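You operate a simulated robot arm through the tools that you are given. There is no shell and no other tool.

You run a simulated robot arm. Do the job below in one go: nothing can be reset, and whatever is moved stays where it is left.

TASK
Switch the blower off and swap the medium nozzle for the small one.
Fine: the medium nozzle goes into the free socket of the rack.

The check looks at the end state, three seconds after you hand in, the way a careful person would. Anything else that was tipped, shoved, dropped, spilled or broken makes it a failure.

THE ROBOT
A 7-joint arm with a two-finger parallel gripper, fixed in place. Base frame: the origin is at the foot of the arm, x ahead of it, y to its left, z up; the work surface is at about z = 0.8. Units: m, degrees, N and s.
With the tool pointing down near the work surface it reaches from about 0.1 to 0.66 m from the base axis. Its first joint turns from -66.0 to 66.0 degrees. Payload 1.57 kg.
The tool frame sits at the grasp point between the pads (the TCP): z along the fingers, y along the line on which they close. The tips reach 0.03 m beyond it. Largest opening 0.08 m; finger width 0.017, thickness 0.012; the body of the gripper, 0.04 by 0.082 m, starts 0.08 m behind the TCP.
Orientation is that of the tool frame in the base frame, as a unit quaternion [x, y, z, w]. With the fingers straight down and closing along the base's y, the tool's x points along the base's -x, its y along +y and its z along -z.

THE INTERFACE
- The arm moves only by the tool play_rows. Its argument "rows" is a list of rows, each a list of 7 numbers: the gripper command, from -1 (fully open) to 1 (shut), values between in proportion, then the shift along the tool's x, y, z in m, then the turn, a rotation vector about the tool's x, y, z in degrees. In form: [[fingers, tx, ty, tz, ax, ay, az], ...]. A call has 1 to 20 rows; each row shifts and turns the commanded pose from where the row before left it, along the tool's axes as they then stand. A row lasts 0.2 s, in which the tool goes at most 0.05 m and 8.6 degrees; a call with a longer step from one row to the next is refused whole, and so is a gripper value outside its range. Where a pose cannot be reached the arm comes as near as it can. A force on the tool above 80 N (or 10 N above the force at the start of the call, whichever is more), or a blocked arm, ends the call early, and 0.2 s more pass. The fingers move at their own pace (about 0.072 m/s each) and stop on an object; they squeeze with about 33 N. The grip force told is the motor's: it shows also when the fingers shut on nothing. Time passes only in rows, and 0.2 s behind the last, so rows that do not move let the fingers close. It gives the time, the measured TCP pose, the force on the tool (base axes), the opening and the grip force at its end, in the units of the frame above (readings bear some noise), with the torque about the TCP (base axes, N m) and any sound that the robot's microphone picked up.
- Cameras (640 x 400 px; columns grow to the right, rows downward): "scene" is fixed at [0.0633, 0.441, 1.4238]; the picture's right is [-0.68, -0.73, 0.00], its down [-0.40, 0.38, -0.83] and it looks along [0.61, -0.57, -0.55] (base axes); focal length 288 px, centre (320, 200). "wrist" rides on the gripper at [0.072, -0.007, -0.122] in the tool frame; the picture's right is [0.09, 1.00, 0.00], its down [-0.84, 0.08, -0.54] and it looks along [-0.54, 0.05, 0.84] (tool axes); focal length 238 px, centre (320, 200). There is no depth. A picture from a camera that has moved, and an enlarged one, comes with that camera's place and axes in the base frame and with its lens.
- capture(camera): a new picture of that camera. No time passes.
- enlarge(camera, box): a new picture of the part [left, top, right, bottom] of that camera's present view, enlarged. No time passes.
- job_done(): hands the job in; it is judged then, once.

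Nothing tells you positions but the pictures and the camera data. Unless the task says otherwise, let go and move clear before handing in.

The tools are called after ">>>" by a JSON object that holds its "method" and its "body". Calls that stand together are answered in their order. play_rows: Moves the arm, as the interface text tells. Its arguments: {"type":"object","properties":{"rows":{"type":"array","items":{"type":"array","items":{"type":"number"}}}},"required":["rows"]} The other tools are called the same way: capture (camera) takes a picture; enlarge (camera, box) takes an enlarged picture of a part of a camera's view; job_done () hands the job in.

At the start:

```text
time: 0.0
ee_pos: [0.312, -0.057, 1.2569]
orientation: [0.0, 1.0, 0.0, -0.001]
wrist_force: [0.5, -1.0, 0.5]
moment: [0.01, 0.0, 0.01]
grip_width: 0.08
finger_force: 0.1
```

scene: 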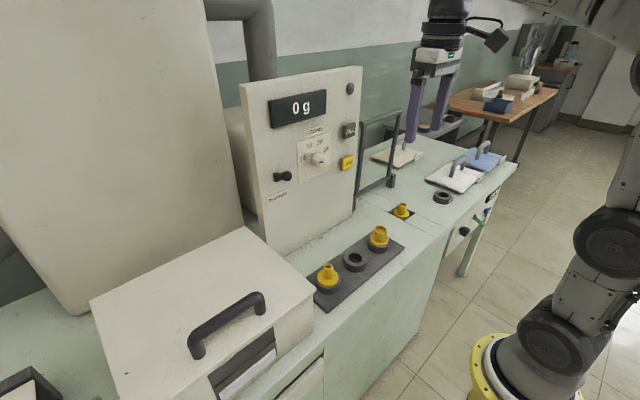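
wrist: 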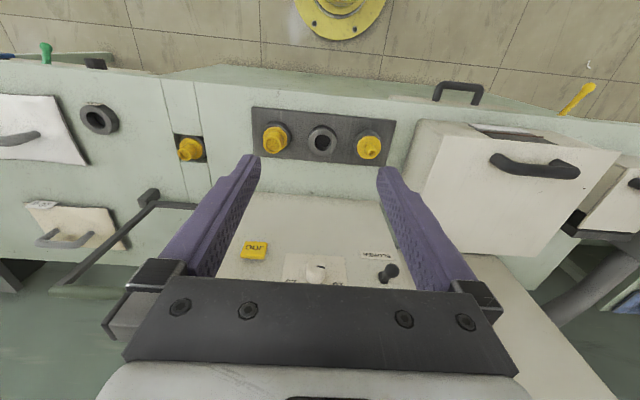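

I see a bench with a panel (display "0 g", a knob, switches), a rack with two yellow nozzles and one free socket, and a third yellow nozzle mounted in a port. I'll look closer before moving.

>>> {"method": "enlarge", "body": {"camera": "scene", "box": [230, 60, 390, 220]}}

>>> {"method": "enlarge", "body": {"camera": "scene", "box": [300, 180, 460, 310]}}

>>> {"method": "enlarge", "body": {"camera": "wrist", "box": [160, 90, 420, 180]}}

>>> {"method": "enlarge", "body": {"camera": "wrist", "box": [220, 180, 420, 300]}}

>>> {"method": "enlarge", "body": {"camera": "scene", "box": [360, 80, 540, 260]}}

```text
2.50 times, centred on (310, 140) of scene
camera zoom: at [0.0633, 0.441, 1.4238], right [-0.68, -0.73, 0.0], down [-0.4, 0.38, -0.83], along [0.61, -0.57, -0.55], focal length 719 px, centre (345, 350)
```

zoom: 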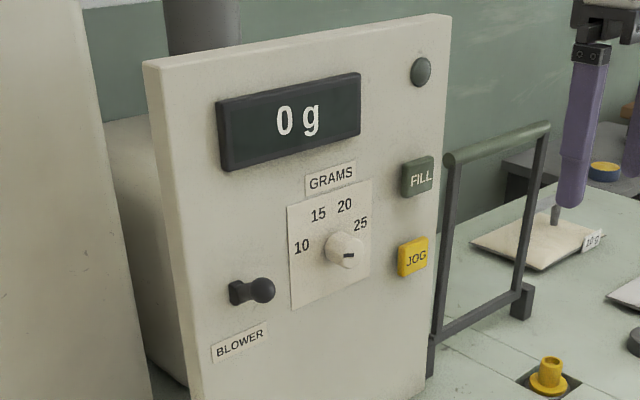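

```text
3.08 times, centred on (380, 245) of scene
camera zoom: at [0.0633, 0.441, 1.4238], right [-0.68, -0.73, 0.0], down [-0.4, 0.38, -0.83], along [0.61, -0.57, -0.55], focal length 885 px, centre (135, 62)
```

zoom: 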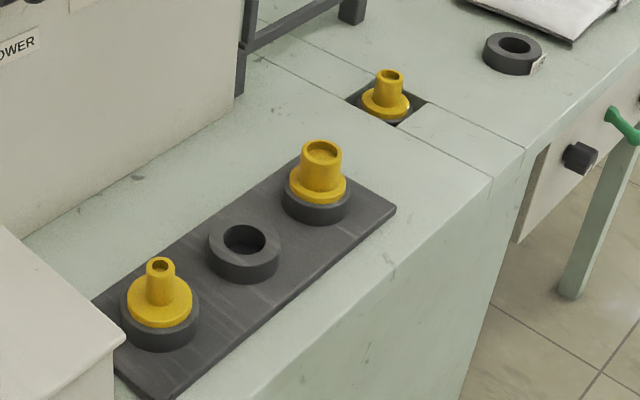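

```text
2.46 times, centred on (290, 135) of wrist
camera zoom: at [0.2404, -0.0631, 1.3794], right [-0.09, 1.0, 0.0], down [0.84, 0.08, 0.54], along [0.54, 0.05, -0.84], focal length 587 px, centre (394, 360)
```

zoom: 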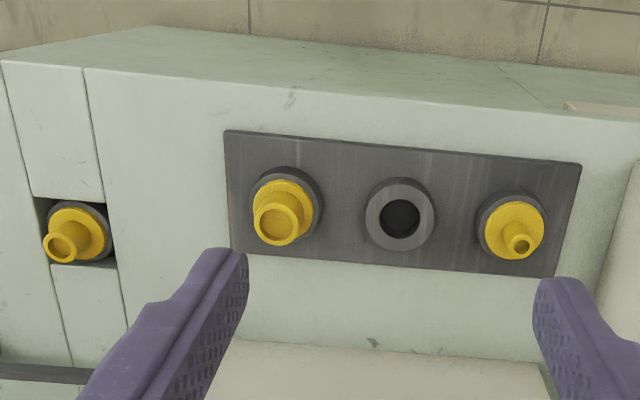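

```text
3.20 times, centred on (320, 240) of wrist
camera zoom: at [0.2404, -0.0631, 1.3794], right [-0.09, 1.0, 0.0], down [0.84, 0.08, 0.54], along [0.54, 0.05, -0.84], focal length 763 px, centre (320, 72)
```

zoom: 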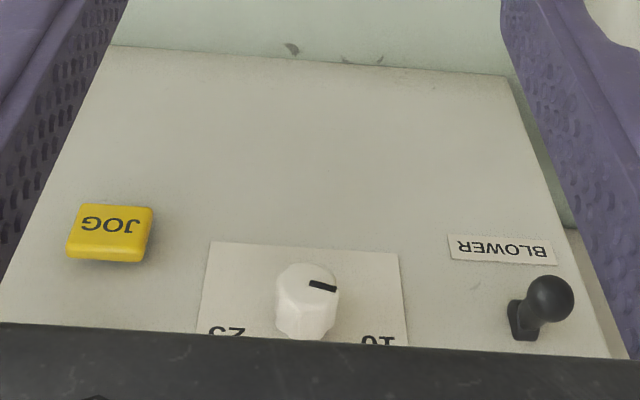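

```text
2.22 times, centred on (450, 170) of scene
camera zoom: at [0.0633, 0.441, 1.4238], right [-0.68, -0.73, 0.0], down [-0.4, 0.38, -0.83], along [0.61, -0.57, -0.55], focal length 639 px, centre (31, 267)
```

zoom: 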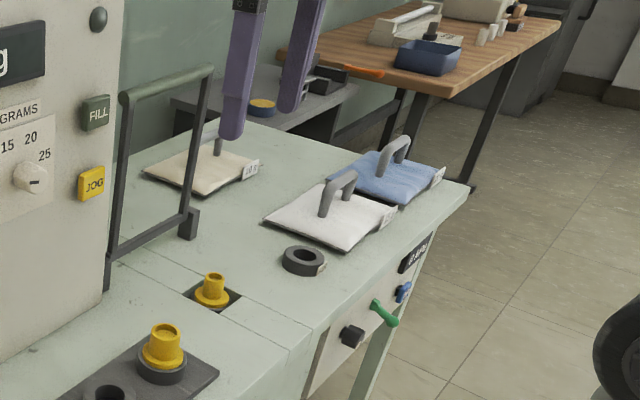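

The rack holds the large nozzle at one end and the small one at the other, with the free socket between them; the medium nozzle sits in a sunken port. I'll look closer at the blower switch, the port and the fittings on the front for any lock.

>>> {"method": "enlarge", "body": {"camera": "scene", "box": [265, 155, 315, 205]}}

>>> {"method": "enlarge", "body": {"camera": "scene", "box": [375, 190, 425, 230]}}

>>> {"method": "enlarge", "body": {"camera": "scene", "box": [430, 170, 520, 250]}}

>>> {"method": "enlarge", "body": {"camera": "wrist", "box": [150, 110, 230, 180]}}

>>> {"method": "enlarge", "body": {"camera": "wrist", "box": [350, 230, 430, 300]}}

>>> {"method": "enlarge", "body": {"camera": "scene", "box": [330, 90, 450, 220]}}

```text
8.00 times, centred on (290, 180) of scene
camera zoom: at [0.0633, 0.441, 1.4238], right [-0.68, -0.73, 0.0], down [-0.4, 0.38, -0.83], along [0.61, -0.57, -0.55], focal length 2301 px, centre (560, 360)
```

zoom: 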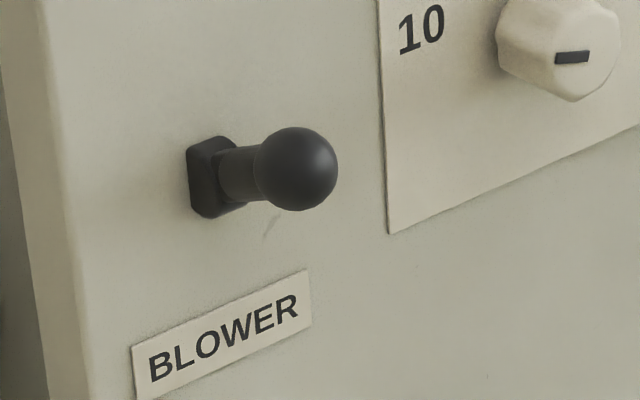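

```text
10.00 times, centred on (400, 210) of scene
camera zoom: at [0.0633, 0.441, 1.4238], right [-0.68, -0.73, 0.0], down [-0.4, 0.38, -0.83], along [0.61, -0.57, -0.55], focal length 2876 px, centre (-480, 100)
```

zoom: 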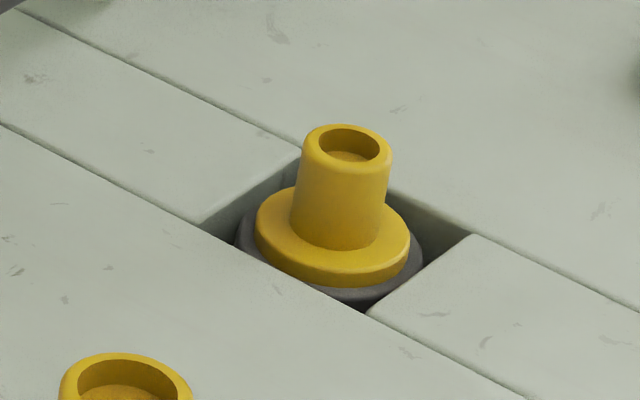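

```text
5.00 times, centred on (475, 210) of scene
camera zoom: at [0.0633, 0.441, 1.4238], right [-0.68, -0.73, 0.0], down [-0.4, 0.38, -0.83], along [0.61, -0.57, -0.55], focal length 1438 px, centre (-455, 150)
```

zoom: 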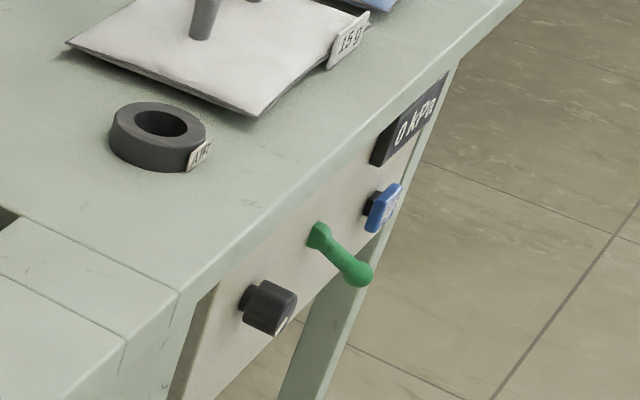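

```text
5.71 times, centred on (190, 145) of wrist
camera zoom: at [0.2404, -0.0631, 1.3794], right [-0.09, 1.0, 0.0], down [0.84, 0.08, 0.54], along [0.54, 0.05, -0.84], focal length 1362 px, centre (1063, 514)
```

zoom: 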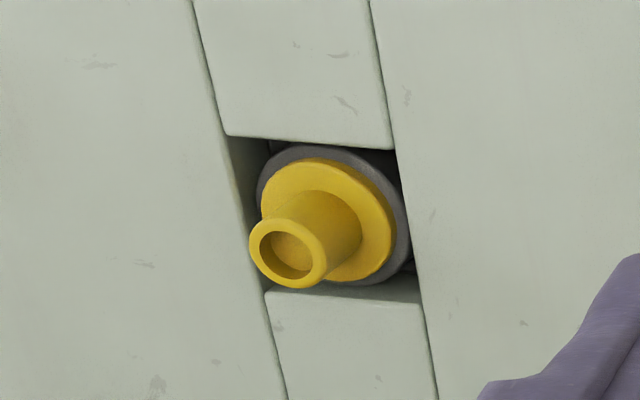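

```text
5.71 times, centred on (390, 265) of wrist
camera zoom: at [0.2404, -0.0631, 1.3794], right [-0.09, 1.0, 0.0], down [0.84, 0.08, 0.54], along [0.54, 0.05, -0.84], focal length 1362 px, centre (-80, -171)
```

zoom: 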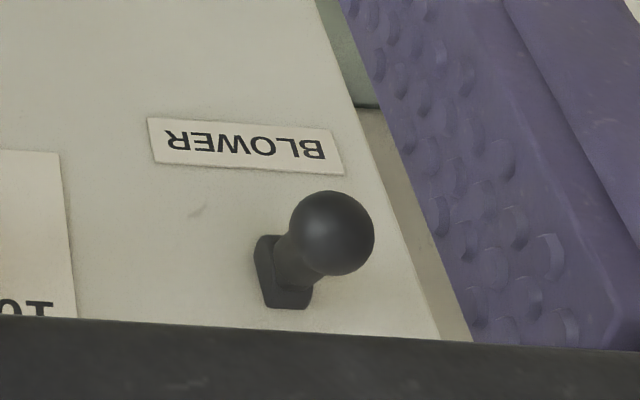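

```text
3.08 times, centred on (390, 155) of scene
camera zoom: at [0.0633, 0.441, 1.4238], right [-0.68, -0.73, 0.0], down [-0.4, 0.38, -0.83], along [0.61, -0.57, -0.55], focal length 885 px, centre (105, 338)
```

zoom: 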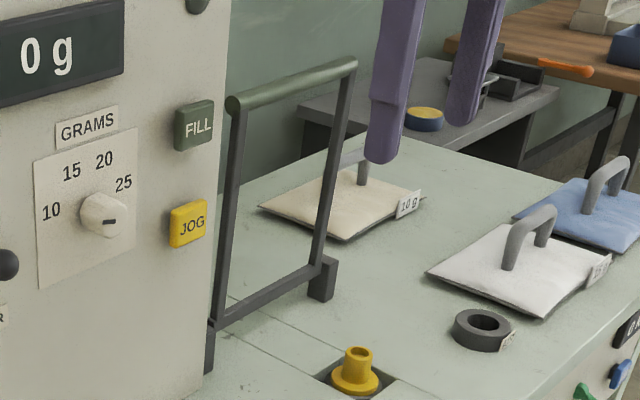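

The lever's ball is at about [0.551, 0.091, 1.10] and its pivot at about [0.597, 0.091, 1.08], so the lever points up, which I take to be on; off should be down. I'll close the fingers, move in front of the panel and tilt the tool so that its body stays clear of it.

>>> {"method": "play_rows", "body": {"rows": [[1, -0.0316, 0.0296, 0, 0, 0, 0], [1, -0.0316, 0.0296, 0, 0, 0, 0], [1, -0.0316, 0.0296, 0, 0, 0, 0], [1, -0.0316, 0.0296, 0, 0, 0, 0], [1, -0.0316, 0.0296, 0, 0, 0, 0], [1, 0, 0, 0, 0, -7.5, 0], [1, 0, 0, 0, 0, -7.5, 0], [1, 0, 0, 0, 0, -7.5, 0], [1, 0, 0, 0, 0, -7.5, 0], [1, 0, 0, 0, 0, -7.5, 0], [1, 0, 0, 0, 0, -7.5, 0], [1, 0, 0, 0, 0, 0, 0]]}}

```text
time: 2.6
ee_pos: [0.459, 0.0833, 1.253]
orientation: [0.0, 0.924, 0.0, 0.383]
wrist_force: [0.0, -0.1, 0.3]
moment: [0.02, -0.01, 0.02]
grip_width: 0.0001
finger_force: 22.0
out of reach, approached as far as the arm can: row 5
```

The tool is tilted 45° and stands a little short of the planned point. I'll check both views before going to the lever.

>>> {"method": "capture", "body": {"camera": "wrist"}}

>>> {"method": "capture", "body": {"camera": "scene"}}

```text
taken
camera wrist: at [0.322, 0.0767, 1.2883], right [-0.07, 1.0, -0.07], down [0.21, 0.08, 0.98], along [0.98, 0.05, -0.21], focal length 238 px, centre (320, 200)
```

wrist: 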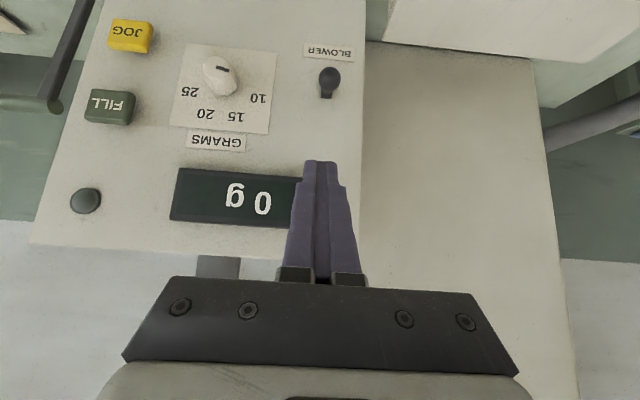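

```text
taken
```

scene: 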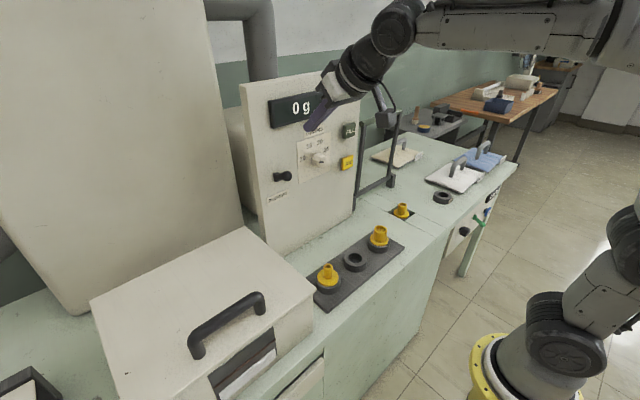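

The ball is confirmed at about [0.551, 0.089, 1.100]. I'll come to just above it and check.

>>> {"method": "play_rows", "body": {"rows": [[1, 0.005, 0.002, 0.025, 0, 0, 0], [1, 0.005, 0.002, 0.025, 0, 0, 0], [1, 0.004, 0.002, 0.025, 0, 0, 0], [1, 0.0, 0.0, 0.025, 0, 0, 0], [1, 0, 0, 0, 0, 0, 0]]}}

>>> {"method": "capture", "body": {"camera": "wrist"}}

>>> {"method": "enlarge", "body": {"camera": "scene", "box": [240, 120, 360, 220]}}

```text
time: 3.8
ee_pos: [0.5224, 0.0886, 1.1715]
orientation: [0.0, 0.924, 0.0, 0.383]
wrist_force: [-0.1, 0.1, 0.2]
moment: [-0.01, -0.01, -0.03]
grip_width: 0.0
finger_force: 20.8
```

```text
taken
camera wrist: at [0.3838, 0.0821, 1.2084], right [-0.07, 1.0, -0.07], down [0.21, 0.08, 0.97], along [0.98, 0.05, -0.21], focal length 238 px, centre (320, 200)
```

wrist: 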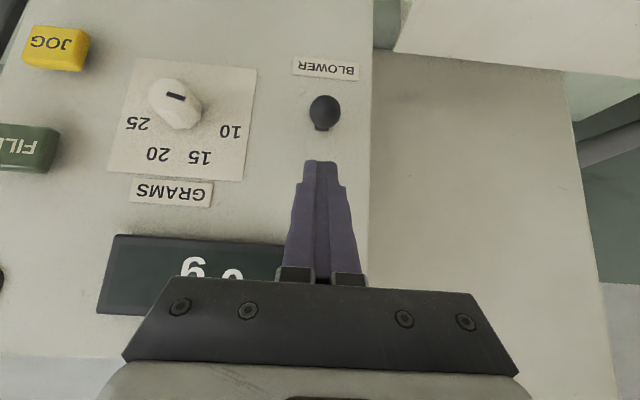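

```text
4.00 times, centred on (300, 170) of scene
camera zoom: at [0.0634, 0.441, 1.4238], right [-0.68, -0.73, 0.0], down [-0.4, 0.38, -0.83], along [0.61, -0.57, -0.55], focal length 1150 px, centre (400, 320)
```

zoom: 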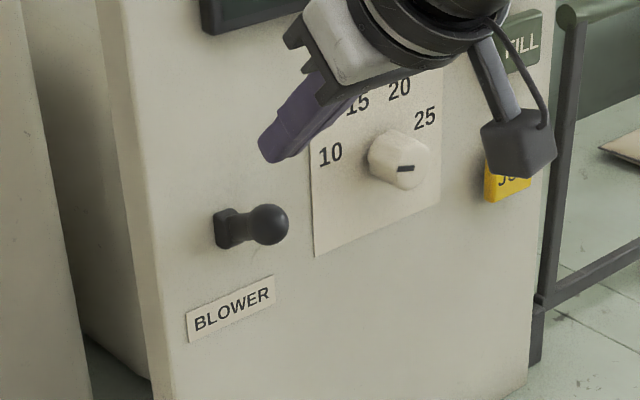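

The fingertips are just above and in front of the ball. Next I press straight down on it.

>>> {"method": "play_rows", "body": {"rows": [[1, 0.0042, 0.001, 0.0234, 0, 0, 0], [1, 0.00707, 0, 0.00707, 0, 0, 0], [1, 0.00707, 0, 0.00707, 0, 0, 0], [1, 0.00707, 0, 0.00707, 0, 0, 0], [1, 0, 0, 0, 0, 0, 0]]}}

>>> {"method": "enlarge", "body": {"camera": "scene", "box": [240, 120, 360, 220]}}

>>> {"method": "capture", "body": {"camera": "wrist"}}

```text
time: 5.0
ee_pos: [0.5349, 0.0891, 1.1222]
orientation: [0.0, 0.924, 0.0, 0.383]
wrist_force: [-0.3, -0.2, -1.1]
moment: [-0.02, 0.02, 0.01]
grip_width: 0.0
finger_force: 20.6
```

```text
4.00 times, centred on (300, 170) of scene
camera zoom: at [0.0633, 0.441, 1.4238], right [-0.68, -0.73, 0.0], down [-0.4, 0.38, -0.83], along [0.61, -0.57, -0.55], focal length 1150 px, centre (400, 320)
```

zoom: 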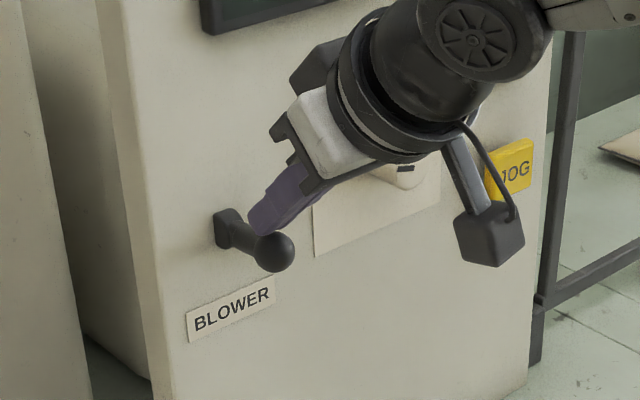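

```text
taken
camera wrist: at [0.3974, 0.0835, 1.1578], right [-0.07, 1.0, -0.07], down [0.21, 0.08, 0.97], along [0.98, 0.05, -0.21], focal length 238 px, centre (320, 200)
```

wrist: 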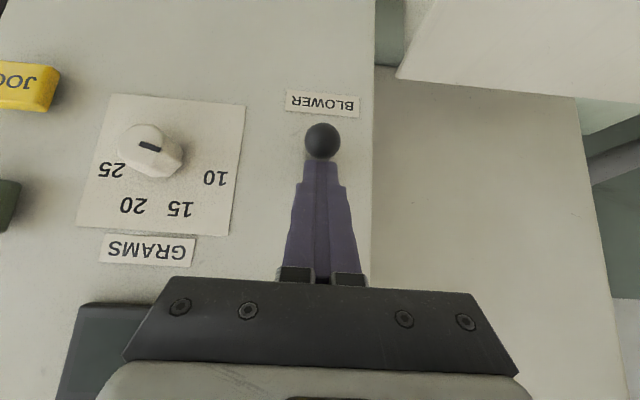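

The lever has gone down partway with very little force. I'll press on to its lower stop and then back off.

>>> {"method": "play_rows", "body": {"rows": [[1, 0.00707, 0, 0.00707, 0, 0, 0], [1, 0.00707, 0, 0.00707, 0, 0, 0], [1, 0.0035, 0, 0.0035, 0, 0, 0], [1, 0, 0, 0, 0, 0, 0]]}}

>>> {"method": "enlarge", "body": {"camera": "scene", "box": [240, 120, 360, 220]}}

>>> {"method": "capture", "body": {"camera": "wrist"}}

```text
time: 6.0
ee_pos: [0.5339, 0.0906, 1.0975]
orientation: [0.0, 0.924, 0.0, 0.383]
wrist_force: [0.4, 0.9, -0.4]
moment: [0.02, -0.05, -0.02]
grip_width: 0.0004
finger_force: 21.1
```

```text
4.00 times, centred on (300, 170) of scene
camera zoom: at [0.0633, 0.441, 1.4238], right [-0.68, -0.73, 0.0], down [-0.4, 0.38, -0.83], along [0.61, -0.57, -0.55], focal length 1150 px, centre (400, 320)
```

zoom: 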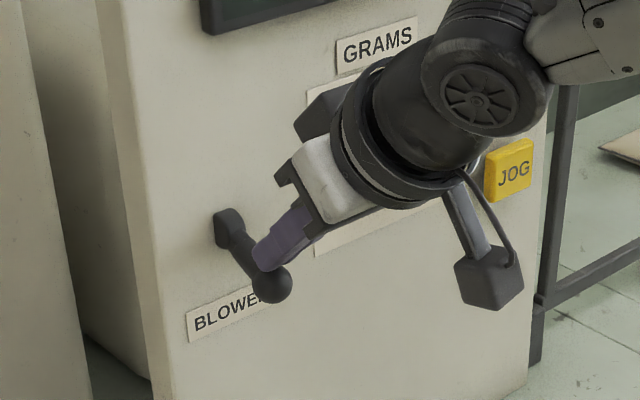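

```text
taken
camera wrist: at [0.3966, 0.0829, 1.1335], right [-0.07, 1.0, -0.07], down [0.21, 0.08, 0.97], along [0.98, 0.05, -0.21], focal length 238 px, centre (320, 200)
```

wrist: 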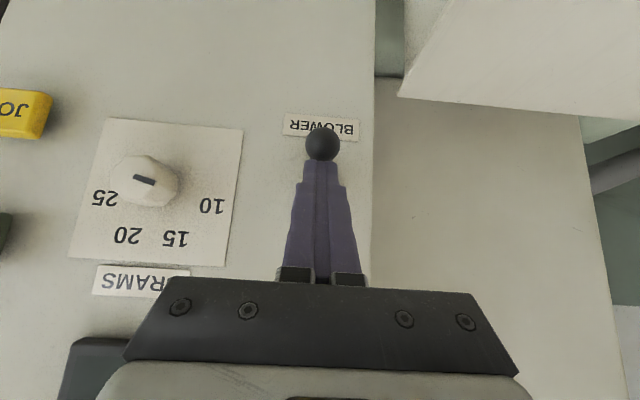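

The ball has come to about z = 1.058, the mirror image of where it started, but no stop force shows. I'll press slightly further to be sure it's on the stop.

>>> {"method": "play_rows", "body": {"rows": [[1, 0.0035, 0, 0.0035, 0, 0, 0], [1, 0.0035, 0, 0.0035, 0, 0, 0], [1, 0, 0, 0, 0, 0, 0]]}}

>>> {"method": "enlarge", "body": {"camera": "scene", "box": [240, 120, 360, 220]}}

```text
time: 6.8
ee_pos: [0.5337, 0.0882, 1.0951]
orientation: [0.001, 0.921, 0.001, 0.389]
wrist_force: [-24.5, -6.9, 33.0]
moment: [-0.12, 0.14, -0.03]
grip_width: 0.0001
finger_force: 21.0
```

```text
4.00 times, centred on (300, 170) of scene
camera zoom: at [0.062, 0.4407, 1.424], right [-0.68, -0.73, 0.0], down [-0.4, 0.38, -0.83], along [0.61, -0.57, -0.55], focal length 1150 px, centre (400, 320)
```

zoom: 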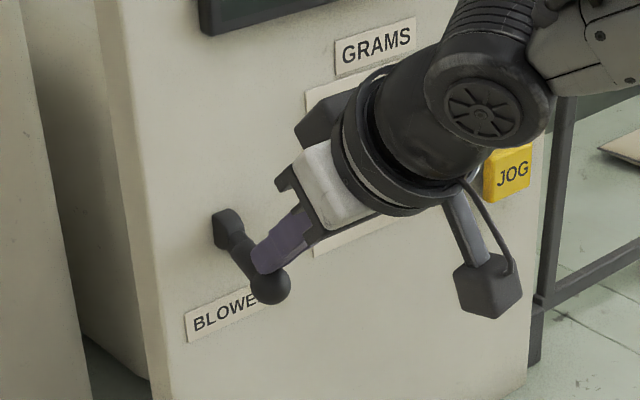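

The lever is hard on its lower stop (about 33 N). I'll back away along the fingers and check that it stays down.

>>> {"method": "play_rows", "body": {"rows": [[1, 0, 0, -0.02, 0, 0, 0], [1, 0, 0, -0.03, 0, 0, 0], [1, 0, 0, -0.04, 0, 0, 0], [1, 0, 0, -0.04, 0, 0, 0], [1, 0, 0, 0, 0, 0, 0]]}}

>>> {"method": "enlarge", "body": {"camera": "scene", "box": [240, 60, 400, 220]}}

>>> {"method": "capture", "body": {"camera": "wrist"}}

```text
time: 8.0
ee_pos: [0.4428, 0.0902, 1.1808]
orientation: [0.0, 0.924, 0.0, 0.383]
wrist_force: [1.3, -0.7, 0.1]
moment: [-0.01, -0.04, 0.0]
grip_width: 0.0002
finger_force: 21.3
```

```text
2.50 times, centred on (320, 140) of scene
camera zoom: at [0.0633, 0.441, 1.4238], right [-0.68, -0.73, 0.0], down [-0.4, 0.38, -0.83], along [0.61, -0.57, -0.55], focal length 719 px, centre (320, 350)
```

zoom: 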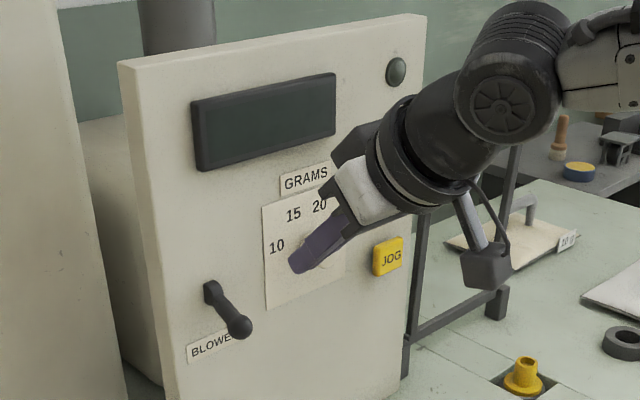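

```text
taken
camera wrist: at [0.3049, 0.0836, 1.2171], right [-0.07, 1.0, -0.07], down [0.21, 0.08, 0.97], along [0.98, 0.05, -0.21], focal length 238 px, centre (320, 200)
```

wrist: 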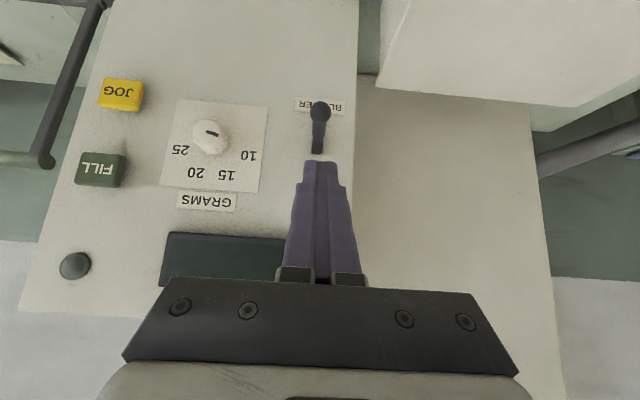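

The display has gone dark and the lever stays down, so the blower is off. Next I set the tool upright, open the fingers and go over toward the port with the medium nozzle for a closer look.

>>> {"method": "play_rows", "body": {"rows": [[1, 0, 0, 0, 0, 7.5, 0], [1, 0, 0, 0, 0, 7.5, 0], [1, 0, 0, 0, 0, 7.5, 0], [1, 0, 0, 0, 0, 7.5, 0], [1, 0, 0, 0, 0, 7.5, 0], [1, 0, 0, 0, 0, 7.5, 0], [-1, 0.0067, -0.0411, 0.0111, 0, 0, 0], [-1, 0.0067, -0.0411, 0.0111, 0, 0, 0], [-1, 0.0067, -0.0411, 0.0111, 0, 0, 0], [-1, 0.0067, -0.0411, 0.0111, 0, 0, 0], [-1, 0.0067, -0.0411, 0.0111, 0, 0, 0], [-1, 0.0067, -0.0411, 0.0111, 0, 0, 0], [-1, 0.0067, -0.0411, 0.0111, 0, 0, 0], [-1, 0.0067, -0.0411, 0.0111, 0, 0, 0], [-1, 0.0067, -0.0411, 0.0111, 0, 0, 0], [-1, 0, 0, 0, 0, 0, 0]]}}

>>> {"method": "capture", "body": {"camera": "wrist"}}

>>> {"method": "capture", "body": {"camera": "scene"}}

```text
time: 11.4
ee_pos: [0.3804, -0.2803, 1.0798]
orientation: [0.0, 1.0, 0.0, 0.0]
wrist_force: [-0.4, 0.0, -0.2]
moment: [0.0, -0.01, 0.03]
grip_width: 0.0798
finger_force: 0.1
```

```text
taken
camera wrist: at [0.3094, -0.2871, 1.2015], right [-0.09, 1.0, 0.0], down [0.84, 0.08, 0.54], along [0.54, 0.05, -0.84], focal length 238 px, centre (320, 200)
```

wrist: 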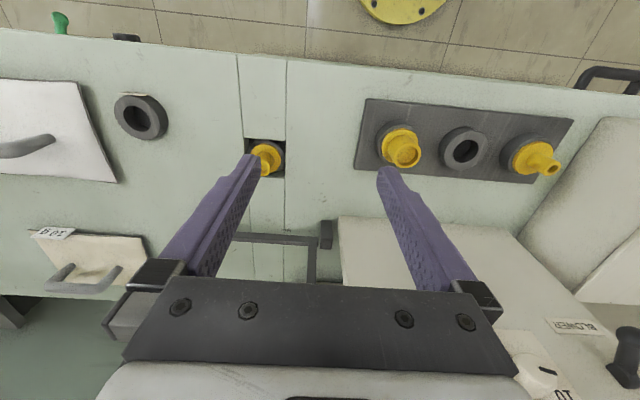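

```text
taken
```

scene: 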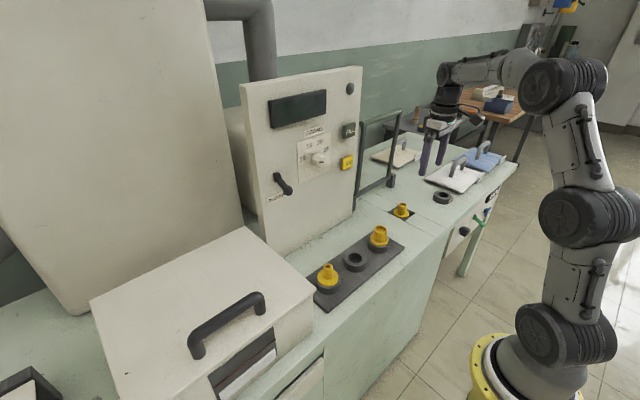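

The view is clear now. I'll enlarge the port and the rack to fix their positions.

>>> {"method": "enlarge", "body": {"camera": "wrist", "box": [225, 120, 305, 200]}}

>>> {"method": "enlarge", "body": {"camera": "wrist", "box": [350, 90, 580, 190]}}

>>> {"method": "enlarge", "body": {"camera": "scene", "box": [385, 190, 425, 225]}}

>>> {"method": "enlarge", "body": {"camera": "scene", "box": [300, 215, 410, 315]}}

```text
5.00 times, centred on (265, 160) of wrist
camera zoom: at [0.3094, -0.2871, 1.2015], right [-0.09, 1.0, 0.0], down [0.84, 0.08, 0.54], along [0.54, 0.05, -0.84], focal length 1192 px, centre (595, 400)
```

zoom: 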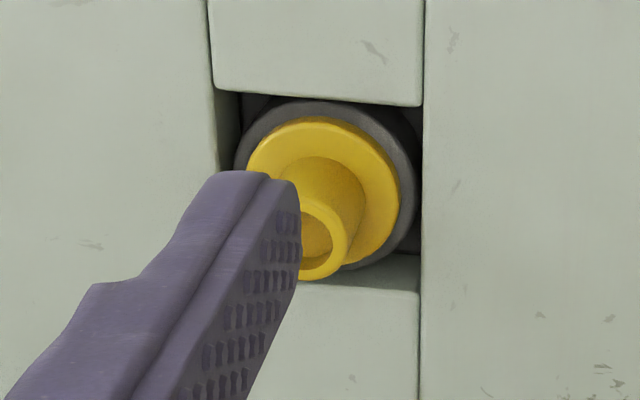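

```text
2.78 times, centred on (465, 140) of wrist
camera zoom: at [0.3094, -0.2871, 1.2015], right [-0.09, 1.0, 0.0], down [0.84, 0.08, 0.54], along [0.54, 0.05, -0.84], focal length 663 px, centre (-84, 367)
```

zoom: 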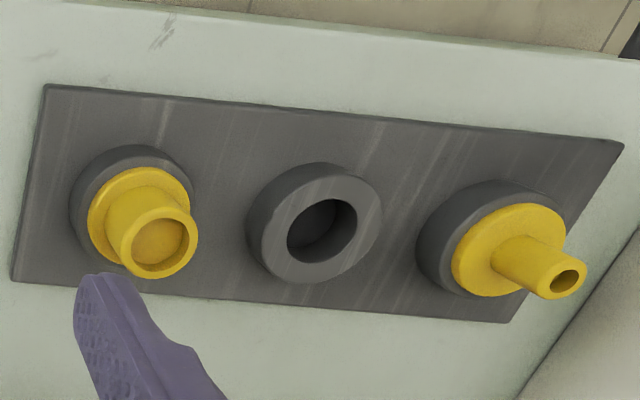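

```text
11.43 times, centred on (405, 208) of scene
camera zoom: at [0.0634, 0.441, 1.4238], right [-0.68, -0.73, 0.0], down [-0.4, 0.38, -0.83], along [0.61, -0.57, -0.55], focal length 3287 px, centre (-651, 114)
```

zoom: 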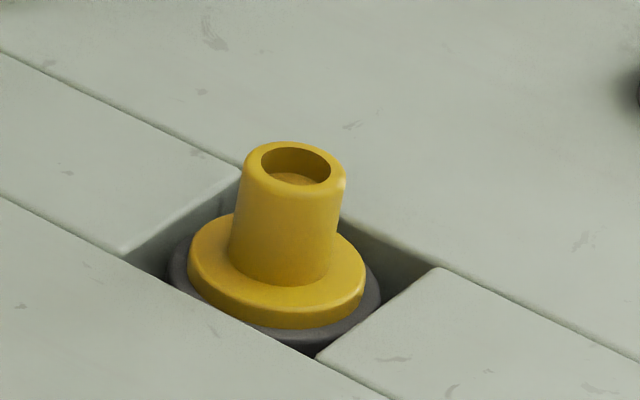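

```text
4.00 times, centred on (355, 265) of scene
camera zoom: at [0.0634, 0.441, 1.4238], right [-0.68, -0.73, 0.0], down [-0.4, 0.38, -0.83], along [0.61, -0.57, -0.55], focal length 1150 px, centre (180, -60)
```

zoom: 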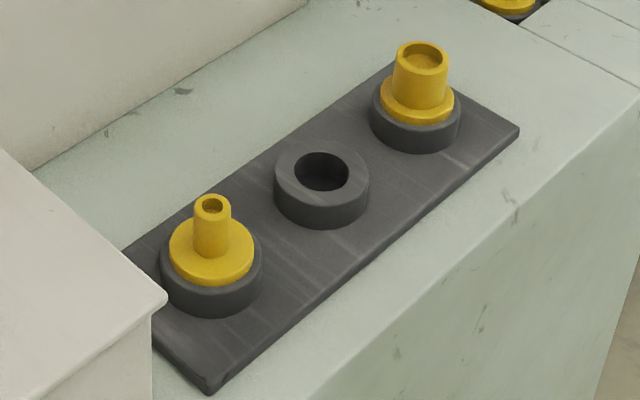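

The medium nozzle's stem is centred near [0.488, -0.367], with its flange at about z = 0.797 and its top at about z = 0.838. I'll go to a point straight above it to check the alignment.

>>> {"method": "play_rows", "body": {"rows": [[-1, -0.0215, -0.0175, 0.028, 0, 0, 0], [-1, -0.0215, -0.0175, 0.028, 0, 0, 0], [-1, -0.0215, -0.0175, 0.028, 0, 0, 0], [-1, -0.0215, -0.0175, 0.028, 0, 0, 0], [-1, -0.0215, -0.0175, 0.028, 0, 0, 0], [-1, 0, 0, 0, 0, 0, 0]]}}

>>> {"method": "capture", "body": {"camera": "wrist"}}

>>> {"method": "enlarge", "body": {"camera": "wrist", "box": [240, 120, 400, 220]}}

>>> {"method": "capture", "body": {"camera": "scene"}}

```text
time: 12.8
ee_pos: [0.4901, -0.3664, 0.9403]
orientation: [0.001, 1.0, 0.0, 0.0]
wrist_force: [1.1, -0.1, 0.0]
moment: [-0.03, -0.01, -0.02]
grip_width: 0.0799
finger_force: 0.1
```

```text
taken
camera wrist: at [0.4187, -0.373, 1.0626], right [-0.09, 1.0, 0.0], down [0.84, 0.08, 0.54], along [0.54, 0.05, -0.84], focal length 238 px, centre (320, 200)
```

wrist: 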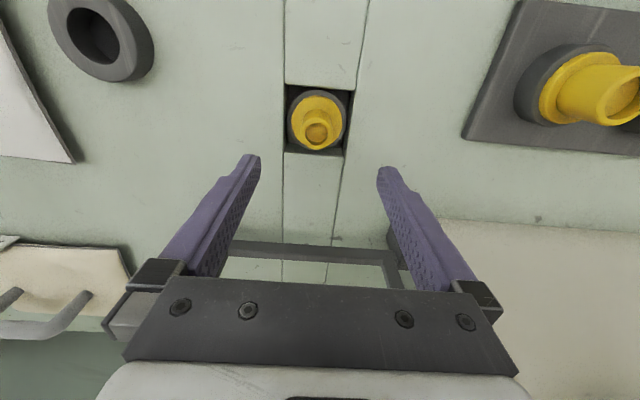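

```text
4.00 times, centred on (320, 170) of wrist
camera zoom: at [0.4187, -0.373, 1.0626], right [-0.09, 1.0, 0.0], down [0.84, 0.08, 0.54], along [0.54, 0.05, -0.84], focal length 953 px, centre (320, 320)
```

zoom: 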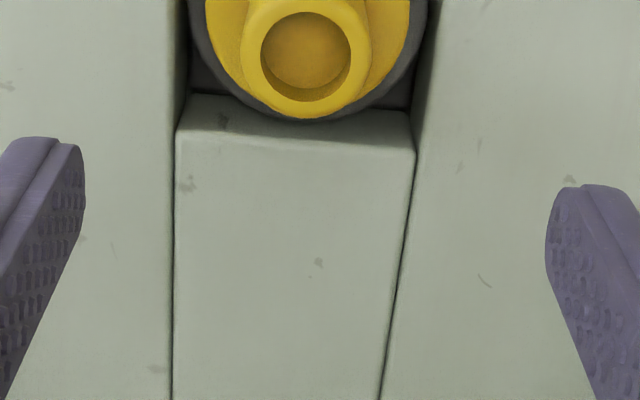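

```text
taken
```

scene: 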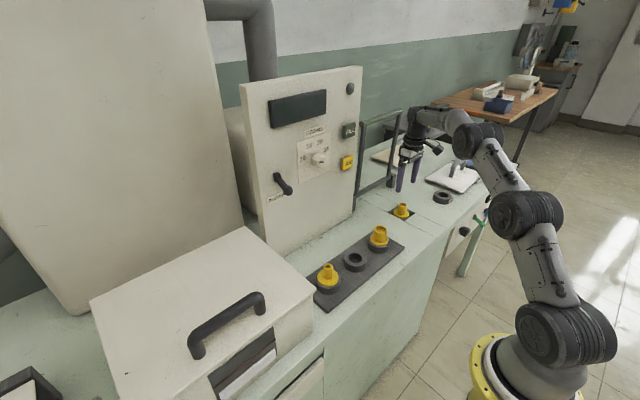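

The stem's centre is at about [0.488, -0.370]. I'll correct the alignment and lower the tool until the tips straddle the stem above the table, then check.

>>> {"method": "play_rows", "body": {"rows": [[-1, 0.001, -0.002, 0.03, 0, 0, 0], [-1, 0.001, -0.0015, 0.03, 0, 0, 0], [-1, 0, 0, 0.025, 0, 0, 0], [-1, 0, 0, 0, 0, 0, 0]]}}

>>> {"method": "capture", "body": {"camera": "wrist"}}

>>> {"method": "enlarge", "body": {"camera": "scene", "box": [360, 150, 440, 230]}}

```text
time: 13.8
ee_pos: [0.4876, -0.3699, 0.8537]
orientation: [0.0, 1.0, 0.0, 0.0]
wrist_force: [0.8, -0.1, -0.3]
moment: [0.01, 0.03, 0.02]
grip_width: 0.0801
finger_force: 0.1
```

```text
taken
camera wrist: at [0.4156, -0.3768, 0.9764], right [-0.09, 1.0, 0.0], down [0.84, 0.08, 0.54], along [0.54, 0.05, -0.84], focal length 238 px, centre (320, 200)
```

wrist: 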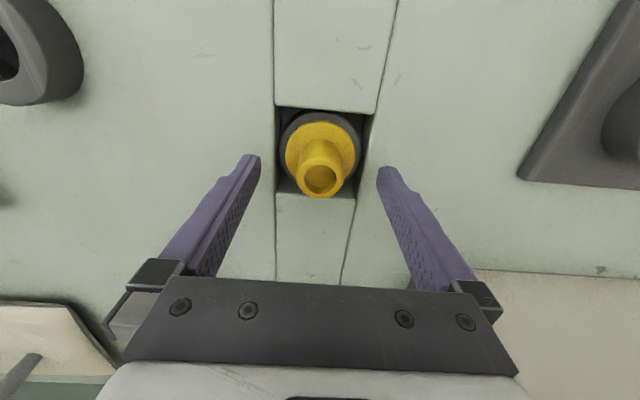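

```text
5.00 times, centred on (400, 190) of scene
camera zoom: at [0.0633, 0.441, 1.4238], right [-0.68, -0.73, 0.0], down [-0.4, 0.38, -0.83], along [0.61, -0.57, -0.55], focal length 1438 px, centre (-80, 250)
```

zoom: 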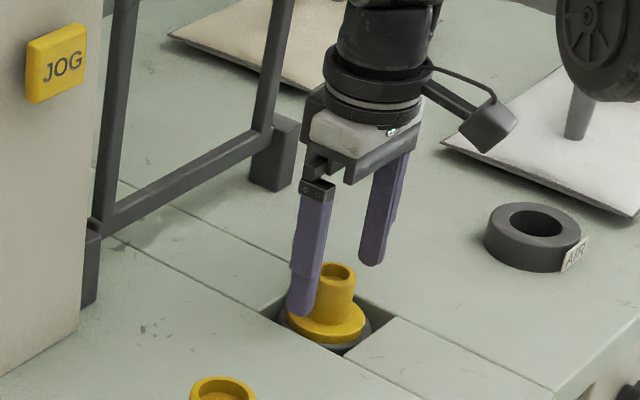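

The fingers straddle the stem centrally. I'll lower another 12 mm and close.

>>> {"method": "play_rows", "body": {"rows": [[-1, -0.001, 0, 0.012, 0, 0, 0], [-1, 0, 0, 0, 0, 0, 0], [1, 0, 0, 0, 0, 0, 0], [1, 0, 0, 0, 0, 0, 0], [1, 0, 0, 0, 0, 0, 0], [1, 0, 0, 0, 0, 0, 0]]}}

>>> {"method": "capture", "body": {"camera": "wrist"}}

>>> {"method": "enlarge", "body": {"camera": "scene", "box": [360, 150, 440, 230]}}

```text
time: 15.2
ee_pos: [0.4885, -0.3707, 0.8434]
orientation: [0.0, 1.0, 0.001, 0.0]
wrist_force: [-0.9, -0.6, 0.4]
moment: [-0.01, -0.01, -0.01]
grip_width: 0.0304
finger_force: 33.3
```

```text
taken
camera wrist: at [0.4161, -0.3769, 0.9648], right [-0.09, 1.0, 0.0], down [0.84, 0.08, 0.54], along [0.54, 0.05, -0.84], focal length 238 px, centre (320, 200)
```

wrist: 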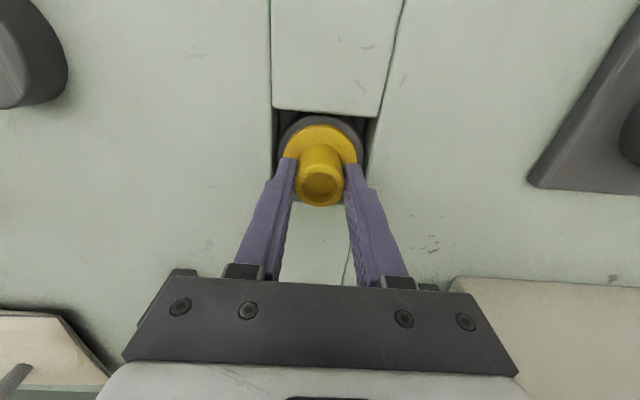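

```text
5.00 times, centred on (400, 190) of scene
camera zoom: at [0.0633, 0.441, 1.4238], right [-0.68, -0.73, 0.0], down [-0.4, 0.38, -0.83], along [0.61, -0.57, -0.55], focal length 1438 px, centre (-80, 250)
```

zoom: 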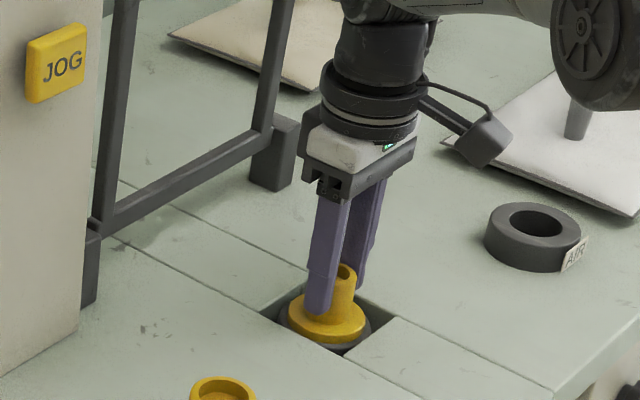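

The medium nozzle is gripped at 30 mm with no side load. Next I lift it gently to see whether it comes free.

>>> {"method": "play_rows", "body": {"rows": [[1, 0, 0, -0.005, 0, 0, 0], [1, 0, 0, -0.005, 0, 0, 0], [1, 0, 0, -0.01, 0, 0, 0], [1, 0, 0, 0, 0, 0, 0]]}}

>>> {"method": "capture", "body": {"camera": "wrist"}}

>>> {"method": "enlarge", "body": {"camera": "scene", "box": [360, 150, 440, 230]}}

```text
time: 16.2
ee_pos: [0.489, -0.3721, 0.8642]
orientation: [0.001, 1.0, 0.0, 0.0]
wrist_force: [0.3, 1.5, -0.7]
moment: [0.08, -0.03, 0.02]
grip_width: 0.0308
finger_force: 33.1
```

```text
taken
camera wrist: at [0.4165, -0.3781, 0.9853], right [-0.09, 1.0, 0.0], down [0.84, 0.08, 0.54], along [0.54, 0.05, -0.84], focal length 238 px, centre (320, 200)
```

wrist: 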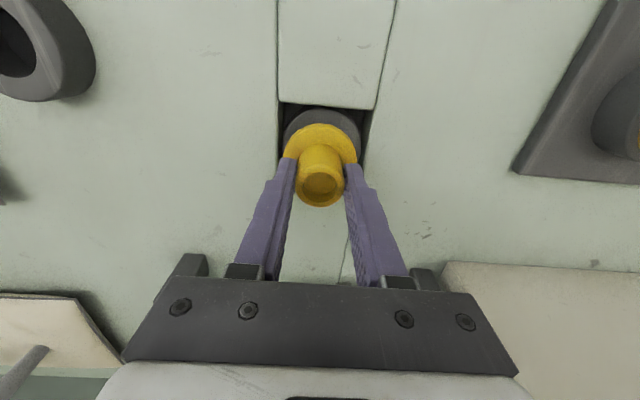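

```text
5.00 times, centred on (400, 190) of scene
camera zoom: at [0.0634, 0.4411, 1.4238], right [-0.68, -0.73, 0.0], down [-0.4, 0.38, -0.83], along [0.61, -0.57, -0.55], focal length 1438 px, centre (-80, 250)
```

zoom: 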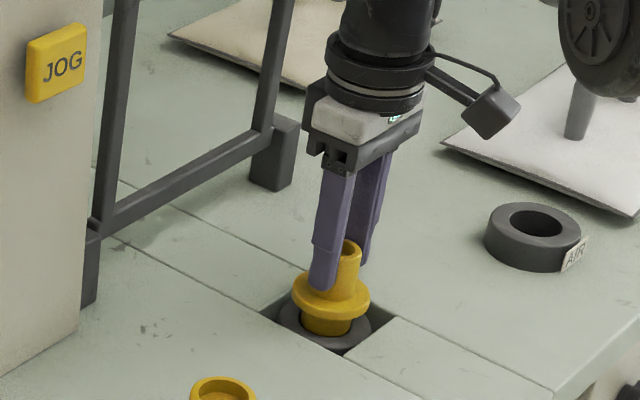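

The nozzle is coming out freely, with its plug still partly in the socket. I'll lift it clear.

>>> {"method": "play_rows", "body": {"rows": [[1, 0, 0, -0.01, 0, 0, 0], [1, 0, 0, -0.015, 0, 0, 0], [1, 0, 0, -0.025, 0, 0, 0], [1, 0, 0, -0.03, 0, 0, 0], [1, 0, 0, 0, 0, 0, 0]]}}

>>> {"method": "capture", "body": {"camera": "wrist"}}

>>> {"method": "enlarge", "body": {"camera": "scene", "box": [360, 130, 440, 230]}}

>>> {"method": "enlarge", "body": {"camera": "wrist", "box": [250, 70, 390, 220]}}

```text
time: 17.4
ee_pos: [0.4879, -0.37, 0.9431]
orientation: [0.0, 1.0, 0.0, 0.0]
wrist_force: [-0.1, 0.0, -1.4]
moment: [0.03, -0.01, 0.01]
grip_width: 0.0305
finger_force: 33.0
```

```text
taken
camera wrist: at [0.4167, -0.3768, 1.0664], right [-0.09, 1.0, 0.0], down [0.84, 0.08, 0.54], along [0.54, 0.05, -0.84], focal length 238 px, centre (320, 200)
```

wrist: 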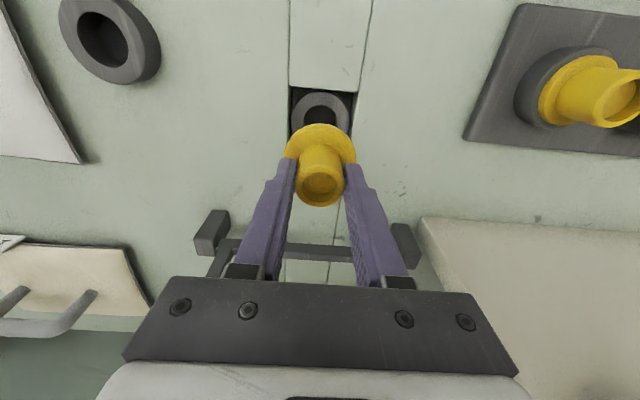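

```text
4.00 times, centred on (400, 180) of scene
camera zoom: at [0.0634, 0.441, 1.4238], right [-0.68, -0.73, 0.0], down [-0.4, 0.38, -0.83], along [0.61, -0.57, -0.55], focal length 1150 px, centre (0, 280)
```

zoom: 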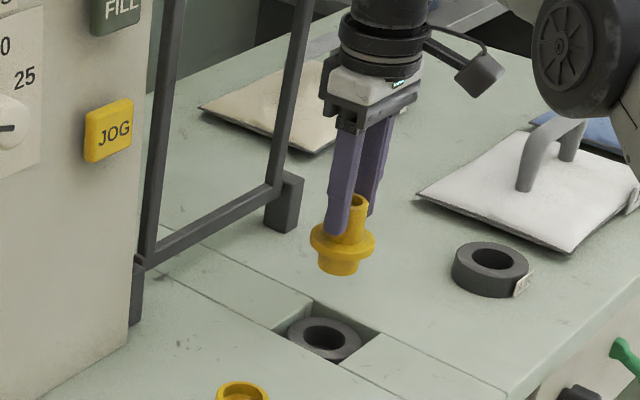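

```text
2.67 times, centred on (320, 145) of wrist
camera zoom: at [0.4167, -0.3768, 1.0664], right [-0.09, 1.0, 0.0], down [0.84, 0.08, 0.54], along [0.54, 0.05, -0.84], focal length 636 px, centre (320, 347)
```

zoom: 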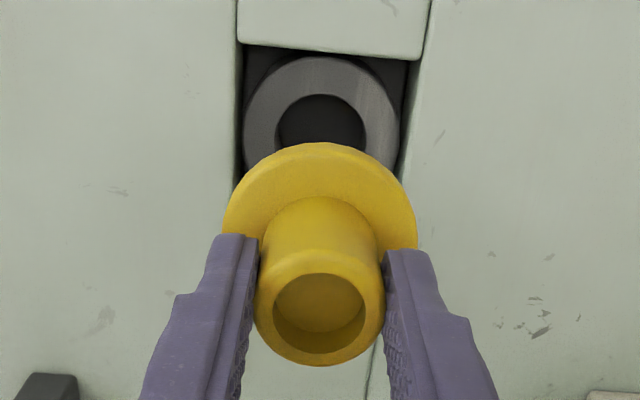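

The nozzle is free and upright in the grip, with a plug about 35 mm across and about 22 mm long beneath the flange. I'll raise it and carry it over the rack's free socket, near [0.430, -0.037], with the ring's top at about z = 0.833.

>>> {"method": "play_rows", "body": {"rows": [[1, 0, 0, -0.045, 0, 0, 0], [1, 0.00725, 0.0416, 0, 0, 0, 0], [1, 0.00725, 0.0416, 0, 0, 0, 0], [1, 0.00725, 0.0416, 0, 0, 0, 0], [1, 0.00725, 0.0416, 0, 0, 0, 0], [1, 0.00725, 0.0416, 0, 0, 0, 0], [1, 0.00725, 0.0416, 0, 0, 0, 0], [1, 0.00725, 0.0416, 0, 0, 0, 0], [1, 0.00725, 0.0416, 0, 0, 0, 0], [1, 0, 0, 0, 0, 0, 0]]}}

>>> {"method": "capture", "body": {"camera": "wrist"}}

>>> {"method": "enlarge", "body": {"camera": "scene", "box": [290, 170, 430, 310]}}

>>> {"method": "enlarge", "body": {"camera": "wrist", "box": [250, 70, 390, 220]}}

```text
time: 19.6
ee_pos: [0.4304, -0.0378, 0.9896]
orientation: [0.0, 1.0, 0.0, 0.0]
wrist_force: [0.3, 0.2, -1.5]
moment: [-0.01, 0.0, -0.01]
grip_width: 0.0304
finger_force: 33.3
```

```text
taken
camera wrist: at [0.3583, -0.0442, 1.1116], right [-0.09, 1.0, 0.0], down [0.84, 0.08, 0.54], along [0.54, 0.05, -0.84], focal length 238 px, centre (320, 200)
```

wrist: 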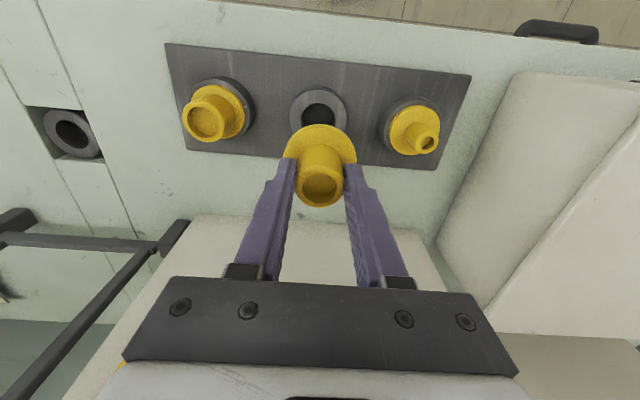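

```text
2.86 times, centred on (360, 240) of scene
camera zoom: at [0.0633, 0.4411, 1.4238], right [-0.68, -0.73, 0.0], down [-0.4, 0.38, -0.83], along [0.61, -0.57, -0.55], focal length 822 px, centre (206, 86)
```

zoom: 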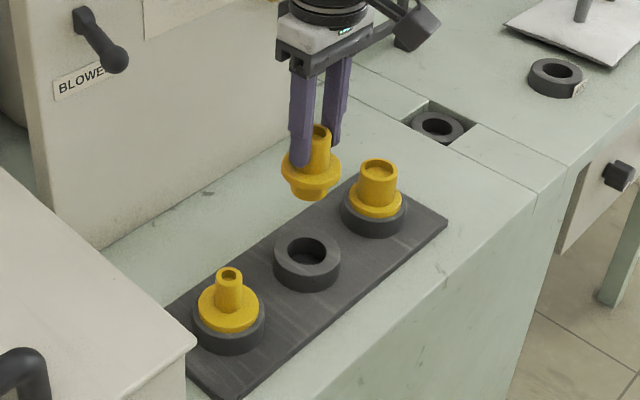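

```text
2.67 times, centred on (320, 145) of wrist
camera zoom: at [0.3583, -0.0442, 1.1116], right [-0.09, 1.0, 0.0], down [0.84, 0.08, 0.54], along [0.54, 0.05, -0.84], focal length 636 px, centre (320, 347)
```

zoom: 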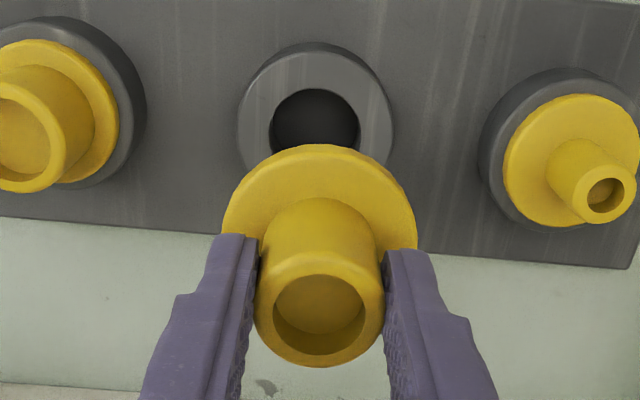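

Comparing this view with the one above the port at the same height, I need to shift about 2 mm toward -x and 2 mm toward -y. I'll do that while lowering until the plug is just above the ring, then check.

>>> {"method": "play_rows", "body": {"rows": [[1, 0.0016, -0.0018, 0.02, 0, 0, 0], [1, 0, 0, 0.025, 0, 0, 0], [1, 0, 0, 0.02, 0, 0, 0], [1, 0, 0, 0, 0, 0, 0]]}}

>>> {"method": "enlarge", "body": {"camera": "scene", "box": [320, 215, 390, 285]}}

>>> {"method": "enlarge", "body": {"camera": "wrist", "box": [250, 70, 390, 220]}}

```text
time: 20.6
ee_pos: [0.4287, -0.0401, 0.9232]
orientation: [0.0, 1.0, 0.0, 0.0]
wrist_force: [1.2, -0.6, -0.5]
moment: [-0.03, -0.02, 0.02]
grip_width: 0.0304
finger_force: 32.9
```

```text
5.71 times, centred on (355, 250) of scene
camera zoom: at [0.0634, 0.441, 1.4238], right [-0.68, -0.73, 0.0], down [-0.4, 0.38, -0.83], along [0.61, -0.57, -0.55], focal length 1644 px, centre (120, -86)
```

zoom: 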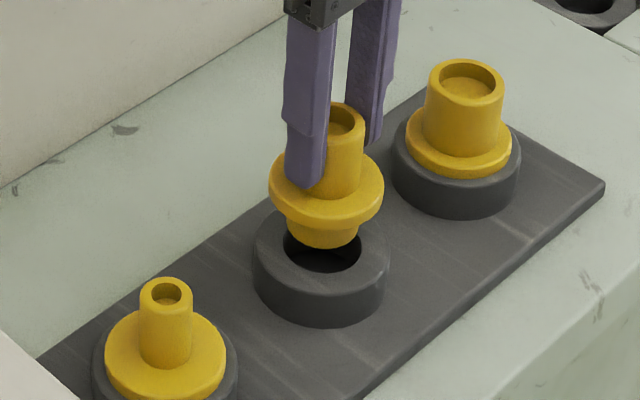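

```text
2.67 times, centred on (320, 145) of wrist
camera zoom: at [0.357, -0.0465, 1.045], right [-0.09, 1.0, 0.0], down [0.84, 0.08, 0.54], along [0.54, 0.05, -0.84], focal length 636 px, centre (320, 347)
```

zoom: 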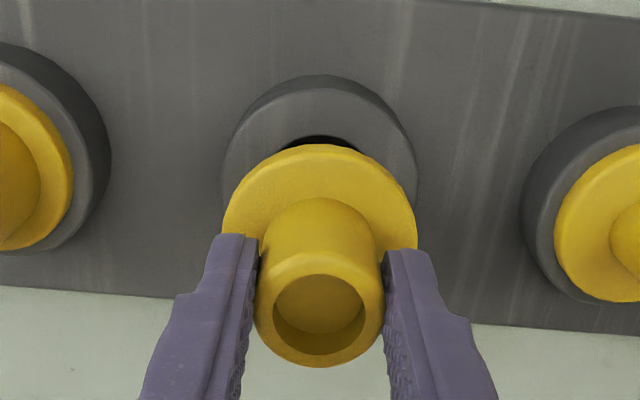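

The plug sits centred over the socket in both views. I'll lower it in small steps and watch the forces.

>>> {"method": "play_rows", "body": {"rows": [[1, 0, 0, 0.005, 0, 0, 0], [1, 0, 0, 0.005, 0, 0, 0], [1, 0, 0, 0.005, 0, 0, 0], [1, 0, 0, 0.003, 0, 0, 0], [1, 0, 0, 0, 0, 0, 0]]}}

>>> {"method": "enlarge", "body": {"camera": "scene", "box": [320, 215, 390, 285]}}

```text
time: 21.8
ee_pos: [0.4286, -0.0402, 0.9053]
orientation: [0.001, 1.0, 0.0, 0.0]
wrist_force: [-0.3, 0.1, -0.5]
moment: [-0.02, 0.02, -0.01]
grip_width: 0.0307
finger_force: 33.8
```

```text
5.71 times, centred on (355, 250) of scene
camera zoom: at [0.0634, 0.441, 1.4238], right [-0.68, -0.73, 0.0], down [-0.4, 0.38, -0.83], along [0.61, -0.57, -0.55], focal length 1644 px, centre (120, -86)
```

zoom: 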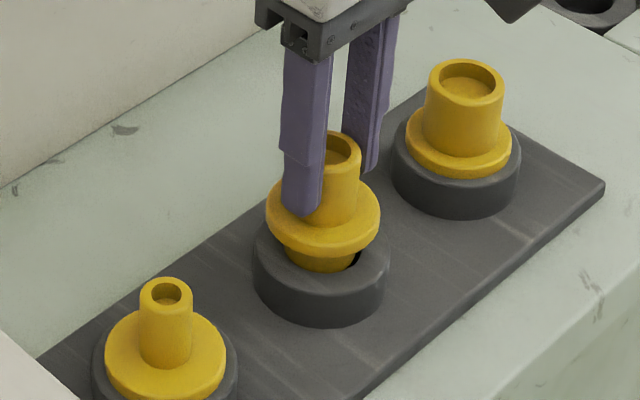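

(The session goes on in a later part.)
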